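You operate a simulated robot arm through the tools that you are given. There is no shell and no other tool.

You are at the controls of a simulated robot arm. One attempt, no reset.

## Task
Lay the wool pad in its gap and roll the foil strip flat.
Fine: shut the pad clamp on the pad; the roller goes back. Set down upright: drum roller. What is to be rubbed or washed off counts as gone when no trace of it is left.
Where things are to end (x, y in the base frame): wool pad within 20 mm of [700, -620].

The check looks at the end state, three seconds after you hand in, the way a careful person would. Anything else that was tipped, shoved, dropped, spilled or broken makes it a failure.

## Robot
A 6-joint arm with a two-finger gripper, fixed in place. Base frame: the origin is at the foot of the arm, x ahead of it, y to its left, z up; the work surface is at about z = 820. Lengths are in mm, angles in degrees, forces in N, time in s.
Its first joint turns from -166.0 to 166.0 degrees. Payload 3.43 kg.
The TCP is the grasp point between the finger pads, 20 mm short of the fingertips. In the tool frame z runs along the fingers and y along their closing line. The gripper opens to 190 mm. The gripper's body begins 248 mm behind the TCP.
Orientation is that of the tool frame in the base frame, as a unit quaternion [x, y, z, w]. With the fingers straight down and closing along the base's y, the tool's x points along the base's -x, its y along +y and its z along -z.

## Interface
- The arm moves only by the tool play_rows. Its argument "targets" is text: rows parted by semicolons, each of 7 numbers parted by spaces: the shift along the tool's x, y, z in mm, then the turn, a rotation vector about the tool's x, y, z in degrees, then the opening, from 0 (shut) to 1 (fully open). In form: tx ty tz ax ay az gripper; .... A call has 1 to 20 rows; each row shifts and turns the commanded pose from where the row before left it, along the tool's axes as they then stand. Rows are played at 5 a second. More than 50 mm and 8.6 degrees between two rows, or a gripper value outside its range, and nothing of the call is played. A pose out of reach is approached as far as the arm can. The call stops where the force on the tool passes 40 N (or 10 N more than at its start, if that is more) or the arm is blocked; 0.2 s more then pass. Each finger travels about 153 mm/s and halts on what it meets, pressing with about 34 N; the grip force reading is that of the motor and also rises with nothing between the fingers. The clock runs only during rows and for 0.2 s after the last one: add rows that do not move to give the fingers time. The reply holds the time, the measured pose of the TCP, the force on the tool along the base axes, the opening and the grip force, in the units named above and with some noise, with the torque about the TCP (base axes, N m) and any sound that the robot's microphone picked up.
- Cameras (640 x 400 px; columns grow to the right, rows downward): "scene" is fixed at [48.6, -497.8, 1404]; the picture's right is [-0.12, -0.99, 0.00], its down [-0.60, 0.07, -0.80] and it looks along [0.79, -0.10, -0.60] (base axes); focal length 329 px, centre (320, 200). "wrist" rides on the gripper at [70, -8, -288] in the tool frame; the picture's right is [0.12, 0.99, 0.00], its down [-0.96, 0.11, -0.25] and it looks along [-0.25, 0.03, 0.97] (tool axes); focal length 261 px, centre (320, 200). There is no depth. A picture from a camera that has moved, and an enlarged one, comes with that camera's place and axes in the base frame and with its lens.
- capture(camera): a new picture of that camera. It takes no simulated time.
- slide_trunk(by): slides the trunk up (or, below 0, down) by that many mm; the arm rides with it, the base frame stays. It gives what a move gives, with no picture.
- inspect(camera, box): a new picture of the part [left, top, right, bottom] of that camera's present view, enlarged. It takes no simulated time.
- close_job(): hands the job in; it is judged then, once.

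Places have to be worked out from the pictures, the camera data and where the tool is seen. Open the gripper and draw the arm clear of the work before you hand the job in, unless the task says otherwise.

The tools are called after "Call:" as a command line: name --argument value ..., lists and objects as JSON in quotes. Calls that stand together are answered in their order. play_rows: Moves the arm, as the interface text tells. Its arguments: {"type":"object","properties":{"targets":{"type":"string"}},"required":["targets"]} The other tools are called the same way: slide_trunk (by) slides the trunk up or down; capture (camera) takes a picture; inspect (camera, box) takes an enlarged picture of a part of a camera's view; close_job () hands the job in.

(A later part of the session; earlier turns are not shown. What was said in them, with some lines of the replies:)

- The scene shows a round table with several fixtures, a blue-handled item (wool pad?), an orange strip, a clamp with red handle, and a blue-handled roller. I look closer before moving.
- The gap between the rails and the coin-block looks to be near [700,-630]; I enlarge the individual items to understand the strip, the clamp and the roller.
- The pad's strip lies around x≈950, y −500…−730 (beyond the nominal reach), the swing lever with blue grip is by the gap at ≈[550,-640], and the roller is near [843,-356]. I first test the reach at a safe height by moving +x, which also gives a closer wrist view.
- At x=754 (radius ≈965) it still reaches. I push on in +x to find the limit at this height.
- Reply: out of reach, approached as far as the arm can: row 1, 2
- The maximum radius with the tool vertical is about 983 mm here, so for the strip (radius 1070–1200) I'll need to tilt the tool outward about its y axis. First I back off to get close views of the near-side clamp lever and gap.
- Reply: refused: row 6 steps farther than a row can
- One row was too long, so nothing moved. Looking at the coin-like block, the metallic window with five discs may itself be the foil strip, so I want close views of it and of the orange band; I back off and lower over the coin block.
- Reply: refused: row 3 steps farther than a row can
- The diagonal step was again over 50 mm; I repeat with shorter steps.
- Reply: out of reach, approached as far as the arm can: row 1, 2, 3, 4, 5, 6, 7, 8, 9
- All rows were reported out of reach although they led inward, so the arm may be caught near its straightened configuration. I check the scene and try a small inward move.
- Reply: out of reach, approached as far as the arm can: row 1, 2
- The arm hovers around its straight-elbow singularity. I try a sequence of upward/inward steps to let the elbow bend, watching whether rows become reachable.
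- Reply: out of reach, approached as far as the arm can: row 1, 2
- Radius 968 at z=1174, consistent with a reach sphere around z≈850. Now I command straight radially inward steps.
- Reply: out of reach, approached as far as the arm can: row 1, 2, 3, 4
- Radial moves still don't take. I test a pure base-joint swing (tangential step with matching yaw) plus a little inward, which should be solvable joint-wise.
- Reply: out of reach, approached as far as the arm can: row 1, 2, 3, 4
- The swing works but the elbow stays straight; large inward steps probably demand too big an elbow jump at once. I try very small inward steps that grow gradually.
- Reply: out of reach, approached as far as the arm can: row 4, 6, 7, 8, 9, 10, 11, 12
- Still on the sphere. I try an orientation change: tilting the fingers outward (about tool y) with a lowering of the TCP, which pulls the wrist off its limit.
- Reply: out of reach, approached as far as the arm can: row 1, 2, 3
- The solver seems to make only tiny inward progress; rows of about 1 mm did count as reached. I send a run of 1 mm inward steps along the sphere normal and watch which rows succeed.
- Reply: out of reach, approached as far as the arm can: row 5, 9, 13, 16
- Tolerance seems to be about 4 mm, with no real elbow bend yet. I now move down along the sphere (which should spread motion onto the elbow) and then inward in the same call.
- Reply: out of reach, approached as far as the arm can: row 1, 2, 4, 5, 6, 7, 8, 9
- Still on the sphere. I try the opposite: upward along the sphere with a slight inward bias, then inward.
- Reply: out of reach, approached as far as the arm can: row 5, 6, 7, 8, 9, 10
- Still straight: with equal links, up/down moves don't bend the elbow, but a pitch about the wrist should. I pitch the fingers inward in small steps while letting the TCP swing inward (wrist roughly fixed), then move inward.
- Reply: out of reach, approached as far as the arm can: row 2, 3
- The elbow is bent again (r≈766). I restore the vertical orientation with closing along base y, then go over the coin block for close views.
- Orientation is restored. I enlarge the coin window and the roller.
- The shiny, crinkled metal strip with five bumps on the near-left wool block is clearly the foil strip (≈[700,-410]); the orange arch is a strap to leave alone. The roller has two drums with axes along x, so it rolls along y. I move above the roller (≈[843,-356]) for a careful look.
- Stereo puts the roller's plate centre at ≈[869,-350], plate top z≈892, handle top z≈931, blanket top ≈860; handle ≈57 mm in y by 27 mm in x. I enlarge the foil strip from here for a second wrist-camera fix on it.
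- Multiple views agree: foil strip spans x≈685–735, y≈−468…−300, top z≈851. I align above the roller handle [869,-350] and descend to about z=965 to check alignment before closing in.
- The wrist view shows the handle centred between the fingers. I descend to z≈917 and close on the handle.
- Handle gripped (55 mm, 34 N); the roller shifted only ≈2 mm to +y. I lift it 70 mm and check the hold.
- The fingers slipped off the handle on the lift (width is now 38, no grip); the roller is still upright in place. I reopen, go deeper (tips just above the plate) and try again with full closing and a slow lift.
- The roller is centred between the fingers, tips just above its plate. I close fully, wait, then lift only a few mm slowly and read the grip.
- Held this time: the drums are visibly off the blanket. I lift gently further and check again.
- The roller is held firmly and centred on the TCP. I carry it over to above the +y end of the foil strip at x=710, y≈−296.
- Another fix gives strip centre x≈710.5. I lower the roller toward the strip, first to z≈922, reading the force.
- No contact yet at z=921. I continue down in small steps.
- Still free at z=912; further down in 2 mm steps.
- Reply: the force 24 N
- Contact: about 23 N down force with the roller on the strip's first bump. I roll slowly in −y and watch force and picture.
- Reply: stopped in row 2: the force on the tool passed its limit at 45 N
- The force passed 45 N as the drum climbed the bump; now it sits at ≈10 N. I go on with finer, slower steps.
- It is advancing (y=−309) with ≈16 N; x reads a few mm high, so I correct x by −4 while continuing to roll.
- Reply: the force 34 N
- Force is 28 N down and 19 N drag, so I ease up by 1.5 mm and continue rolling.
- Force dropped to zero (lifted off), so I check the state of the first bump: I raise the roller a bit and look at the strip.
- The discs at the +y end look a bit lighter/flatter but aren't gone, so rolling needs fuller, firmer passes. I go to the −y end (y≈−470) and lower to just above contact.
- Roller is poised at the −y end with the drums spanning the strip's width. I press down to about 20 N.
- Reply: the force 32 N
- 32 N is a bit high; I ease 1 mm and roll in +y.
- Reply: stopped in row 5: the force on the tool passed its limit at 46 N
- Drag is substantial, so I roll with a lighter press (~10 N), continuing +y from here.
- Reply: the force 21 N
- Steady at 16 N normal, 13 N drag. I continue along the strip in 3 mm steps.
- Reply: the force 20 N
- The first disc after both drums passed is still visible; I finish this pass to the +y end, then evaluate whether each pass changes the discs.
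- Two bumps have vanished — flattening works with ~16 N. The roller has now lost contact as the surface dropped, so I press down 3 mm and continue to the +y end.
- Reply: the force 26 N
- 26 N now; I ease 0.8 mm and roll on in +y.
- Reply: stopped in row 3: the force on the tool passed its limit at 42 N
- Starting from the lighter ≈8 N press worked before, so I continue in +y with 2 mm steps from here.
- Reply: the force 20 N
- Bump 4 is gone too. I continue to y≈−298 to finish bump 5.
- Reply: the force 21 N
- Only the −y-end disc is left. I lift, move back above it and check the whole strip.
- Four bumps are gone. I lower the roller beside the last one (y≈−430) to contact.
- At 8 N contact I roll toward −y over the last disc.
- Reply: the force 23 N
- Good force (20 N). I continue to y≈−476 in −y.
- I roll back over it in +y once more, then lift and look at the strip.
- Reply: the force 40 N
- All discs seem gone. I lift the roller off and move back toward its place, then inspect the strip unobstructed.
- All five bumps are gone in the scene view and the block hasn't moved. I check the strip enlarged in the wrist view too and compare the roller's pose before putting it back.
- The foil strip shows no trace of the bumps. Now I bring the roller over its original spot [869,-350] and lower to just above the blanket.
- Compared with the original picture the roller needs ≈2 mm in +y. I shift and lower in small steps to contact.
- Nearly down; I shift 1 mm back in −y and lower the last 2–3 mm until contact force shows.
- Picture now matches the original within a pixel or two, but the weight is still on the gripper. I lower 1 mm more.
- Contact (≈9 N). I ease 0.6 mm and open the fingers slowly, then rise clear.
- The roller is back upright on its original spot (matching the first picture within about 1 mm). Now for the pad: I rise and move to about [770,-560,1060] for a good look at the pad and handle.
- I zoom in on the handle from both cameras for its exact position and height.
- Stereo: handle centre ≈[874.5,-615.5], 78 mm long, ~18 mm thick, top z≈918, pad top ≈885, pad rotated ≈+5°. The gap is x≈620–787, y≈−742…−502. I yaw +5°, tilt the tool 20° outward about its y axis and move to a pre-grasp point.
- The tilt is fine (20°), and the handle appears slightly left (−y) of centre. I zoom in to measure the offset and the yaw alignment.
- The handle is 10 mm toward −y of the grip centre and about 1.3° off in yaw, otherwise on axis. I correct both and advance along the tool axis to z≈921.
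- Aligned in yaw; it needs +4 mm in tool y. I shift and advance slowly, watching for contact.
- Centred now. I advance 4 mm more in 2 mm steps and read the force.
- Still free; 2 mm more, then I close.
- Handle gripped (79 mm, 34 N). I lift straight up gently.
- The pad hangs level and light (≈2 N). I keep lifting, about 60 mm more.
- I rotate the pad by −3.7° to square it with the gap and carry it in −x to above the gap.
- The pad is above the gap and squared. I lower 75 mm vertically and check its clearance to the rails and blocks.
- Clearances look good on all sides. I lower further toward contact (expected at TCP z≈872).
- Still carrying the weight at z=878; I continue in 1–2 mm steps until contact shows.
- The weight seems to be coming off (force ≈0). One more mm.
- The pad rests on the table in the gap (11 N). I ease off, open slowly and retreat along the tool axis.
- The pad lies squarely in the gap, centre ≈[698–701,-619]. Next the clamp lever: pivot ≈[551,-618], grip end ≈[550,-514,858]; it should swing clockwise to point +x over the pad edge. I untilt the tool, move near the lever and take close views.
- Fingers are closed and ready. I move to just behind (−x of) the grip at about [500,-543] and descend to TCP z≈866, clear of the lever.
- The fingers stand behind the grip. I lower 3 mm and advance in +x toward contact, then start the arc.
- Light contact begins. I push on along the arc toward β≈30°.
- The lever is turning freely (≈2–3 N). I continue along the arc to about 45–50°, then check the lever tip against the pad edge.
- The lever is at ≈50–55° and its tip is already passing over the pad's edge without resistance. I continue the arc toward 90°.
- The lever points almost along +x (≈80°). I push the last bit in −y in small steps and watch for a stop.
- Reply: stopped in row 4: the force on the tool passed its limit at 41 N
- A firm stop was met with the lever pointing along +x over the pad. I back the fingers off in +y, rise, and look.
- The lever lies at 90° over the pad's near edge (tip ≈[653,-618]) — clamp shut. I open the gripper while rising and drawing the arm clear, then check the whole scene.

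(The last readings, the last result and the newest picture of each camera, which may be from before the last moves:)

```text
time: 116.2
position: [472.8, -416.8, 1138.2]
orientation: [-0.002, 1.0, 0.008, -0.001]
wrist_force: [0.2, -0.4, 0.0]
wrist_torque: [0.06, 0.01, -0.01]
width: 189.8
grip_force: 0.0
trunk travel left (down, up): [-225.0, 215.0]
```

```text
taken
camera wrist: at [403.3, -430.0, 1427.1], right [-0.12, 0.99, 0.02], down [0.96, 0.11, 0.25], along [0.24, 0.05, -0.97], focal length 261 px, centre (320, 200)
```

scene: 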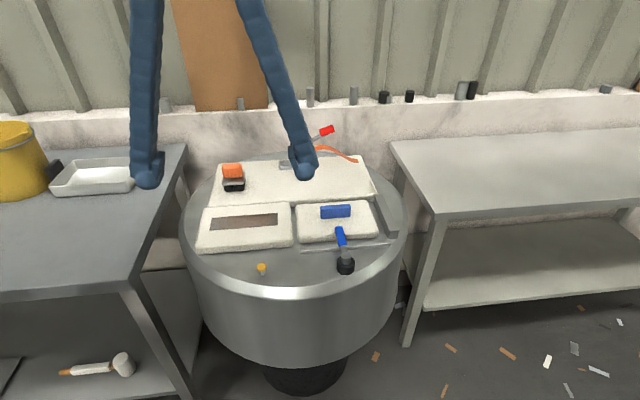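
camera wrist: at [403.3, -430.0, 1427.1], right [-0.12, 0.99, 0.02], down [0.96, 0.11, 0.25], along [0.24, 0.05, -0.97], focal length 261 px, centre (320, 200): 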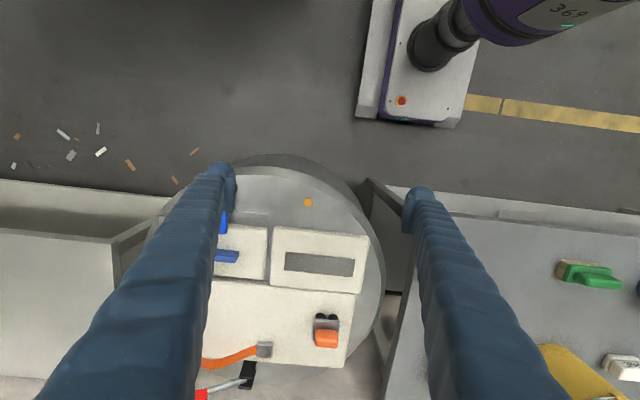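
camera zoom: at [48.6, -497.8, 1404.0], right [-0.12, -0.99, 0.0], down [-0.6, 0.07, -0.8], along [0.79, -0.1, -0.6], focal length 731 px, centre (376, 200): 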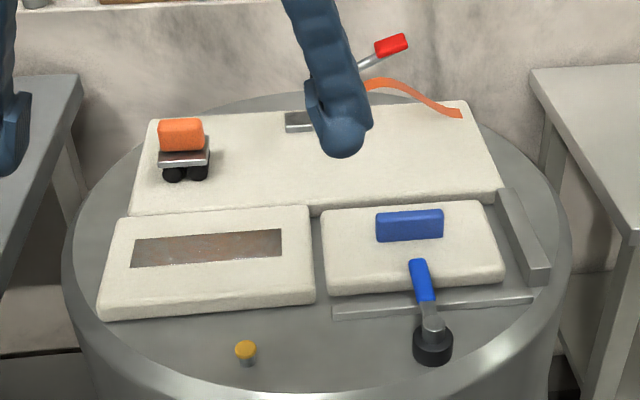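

Everything else looks unchanged (knob, strap, red lever, roller). A last enlarged look at the foil strip, the pad and the roller before handing in.

Call:
inspect --camera "scene" --box '[195, 195, 300, 255]'

Call:
inspect --camera "scene" --box '[205, 150, 265, 200]'

Call:
inspect --camera "scene" --box '[285, 190, 405, 280]'

Call:
inspect --camera "wrist" --box '[210, 190, 390, 360]'

```text
6.10 times, centred on (248, 225) of scene
camera zoom: at [48.6, -497.8, 1404.0], right [-0.12, -0.99, 0.0], down [-0.6, 0.07, -0.8], along [0.79, -0.1, -0.6], focal length 2005 px, centre (762, 48)
```

zoom: 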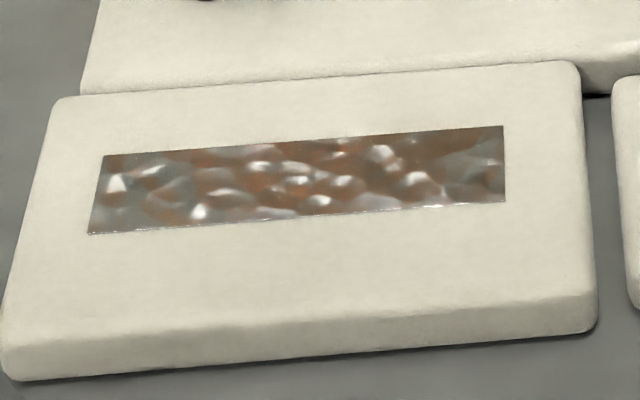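

```text
8.00 times, centred on (235, 175) of scene
camera zoom: at [48.6, -497.8, 1404.0], right [-0.12, -0.99, 0.0], down [-0.6, 0.07, -0.8], along [0.79, -0.1, -0.6], focal length 2632 px, centre (1000, 400)
```

zoom: 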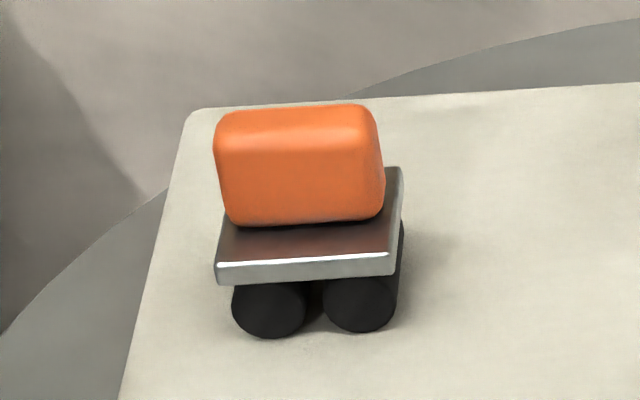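

```text
4.44 times, centred on (345, 235) of scene
camera zoom: at [48.6, -497.8, 1404.0], right [-0.12, -0.99, 0.0], down [-0.6, 0.07, -0.8], along [0.79, -0.1, -0.6], focal length 1462 px, centre (209, 44)
```

zoom: 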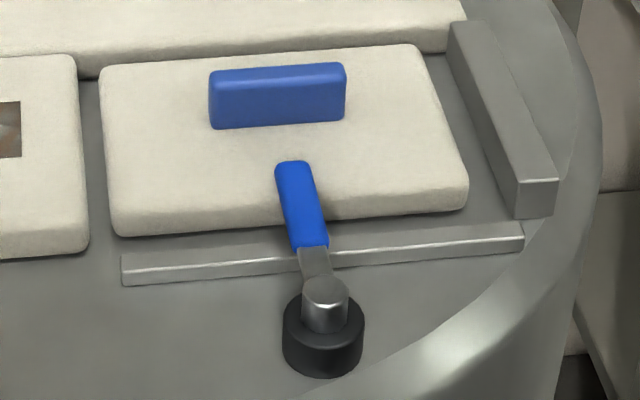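

```text
2.35 times, centred on (300, 275) of wrist
camera zoom: at [403.3, -430.0, 1427.1], right [-0.12, 0.99, 0.02], down [0.96, 0.11, 0.25], along [0.24, 0.05, -0.97], focal length 613 px, centre (367, 24)
```

zoom: 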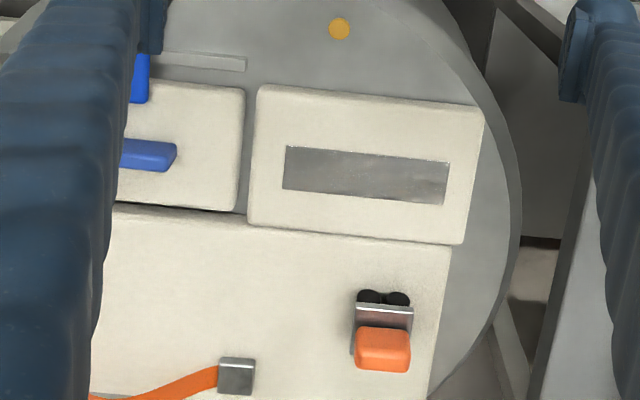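

The foil is flat with no discs left. The pad sits in the gap at about [699,-619] with the clamp lever shut over its edge, and the roller stands upright on its original spot. The gripper is open and the arm is clear, so I hand in the job.

Call:
close_job

```text
The job is handed in.
```

The job is handed in, and as far as the last pictures show, everything asked for is done:

- **Wool pad:** it lies flat in its gap at about [699, -619], within a few millimetres of the target, measured from the tool position and the pictures.
- **Pad clamp:** I took the blue lever beside the gap to be the pad clamp. It met a firm stop and now points straight over the near edge of the pad.
- **Foil strip:** I took the shiny strip with five bumps on the near-left block to be the foil strip. All five bumps are gone in both camera views, and the block has not moved.
- **Drum roller:** it stands upright on its original spot, within about 1 mm of the first picture.
- **Everything else:** the orange strap, the red lever and the yellow knob look unchanged. The gripper is open and the arm is clear of the work.

My first grip on the roller slipped off as I lifted. The fingers had moved it about 2 mm when they closed; it stayed upright, and I put it back on its spot after rolling.
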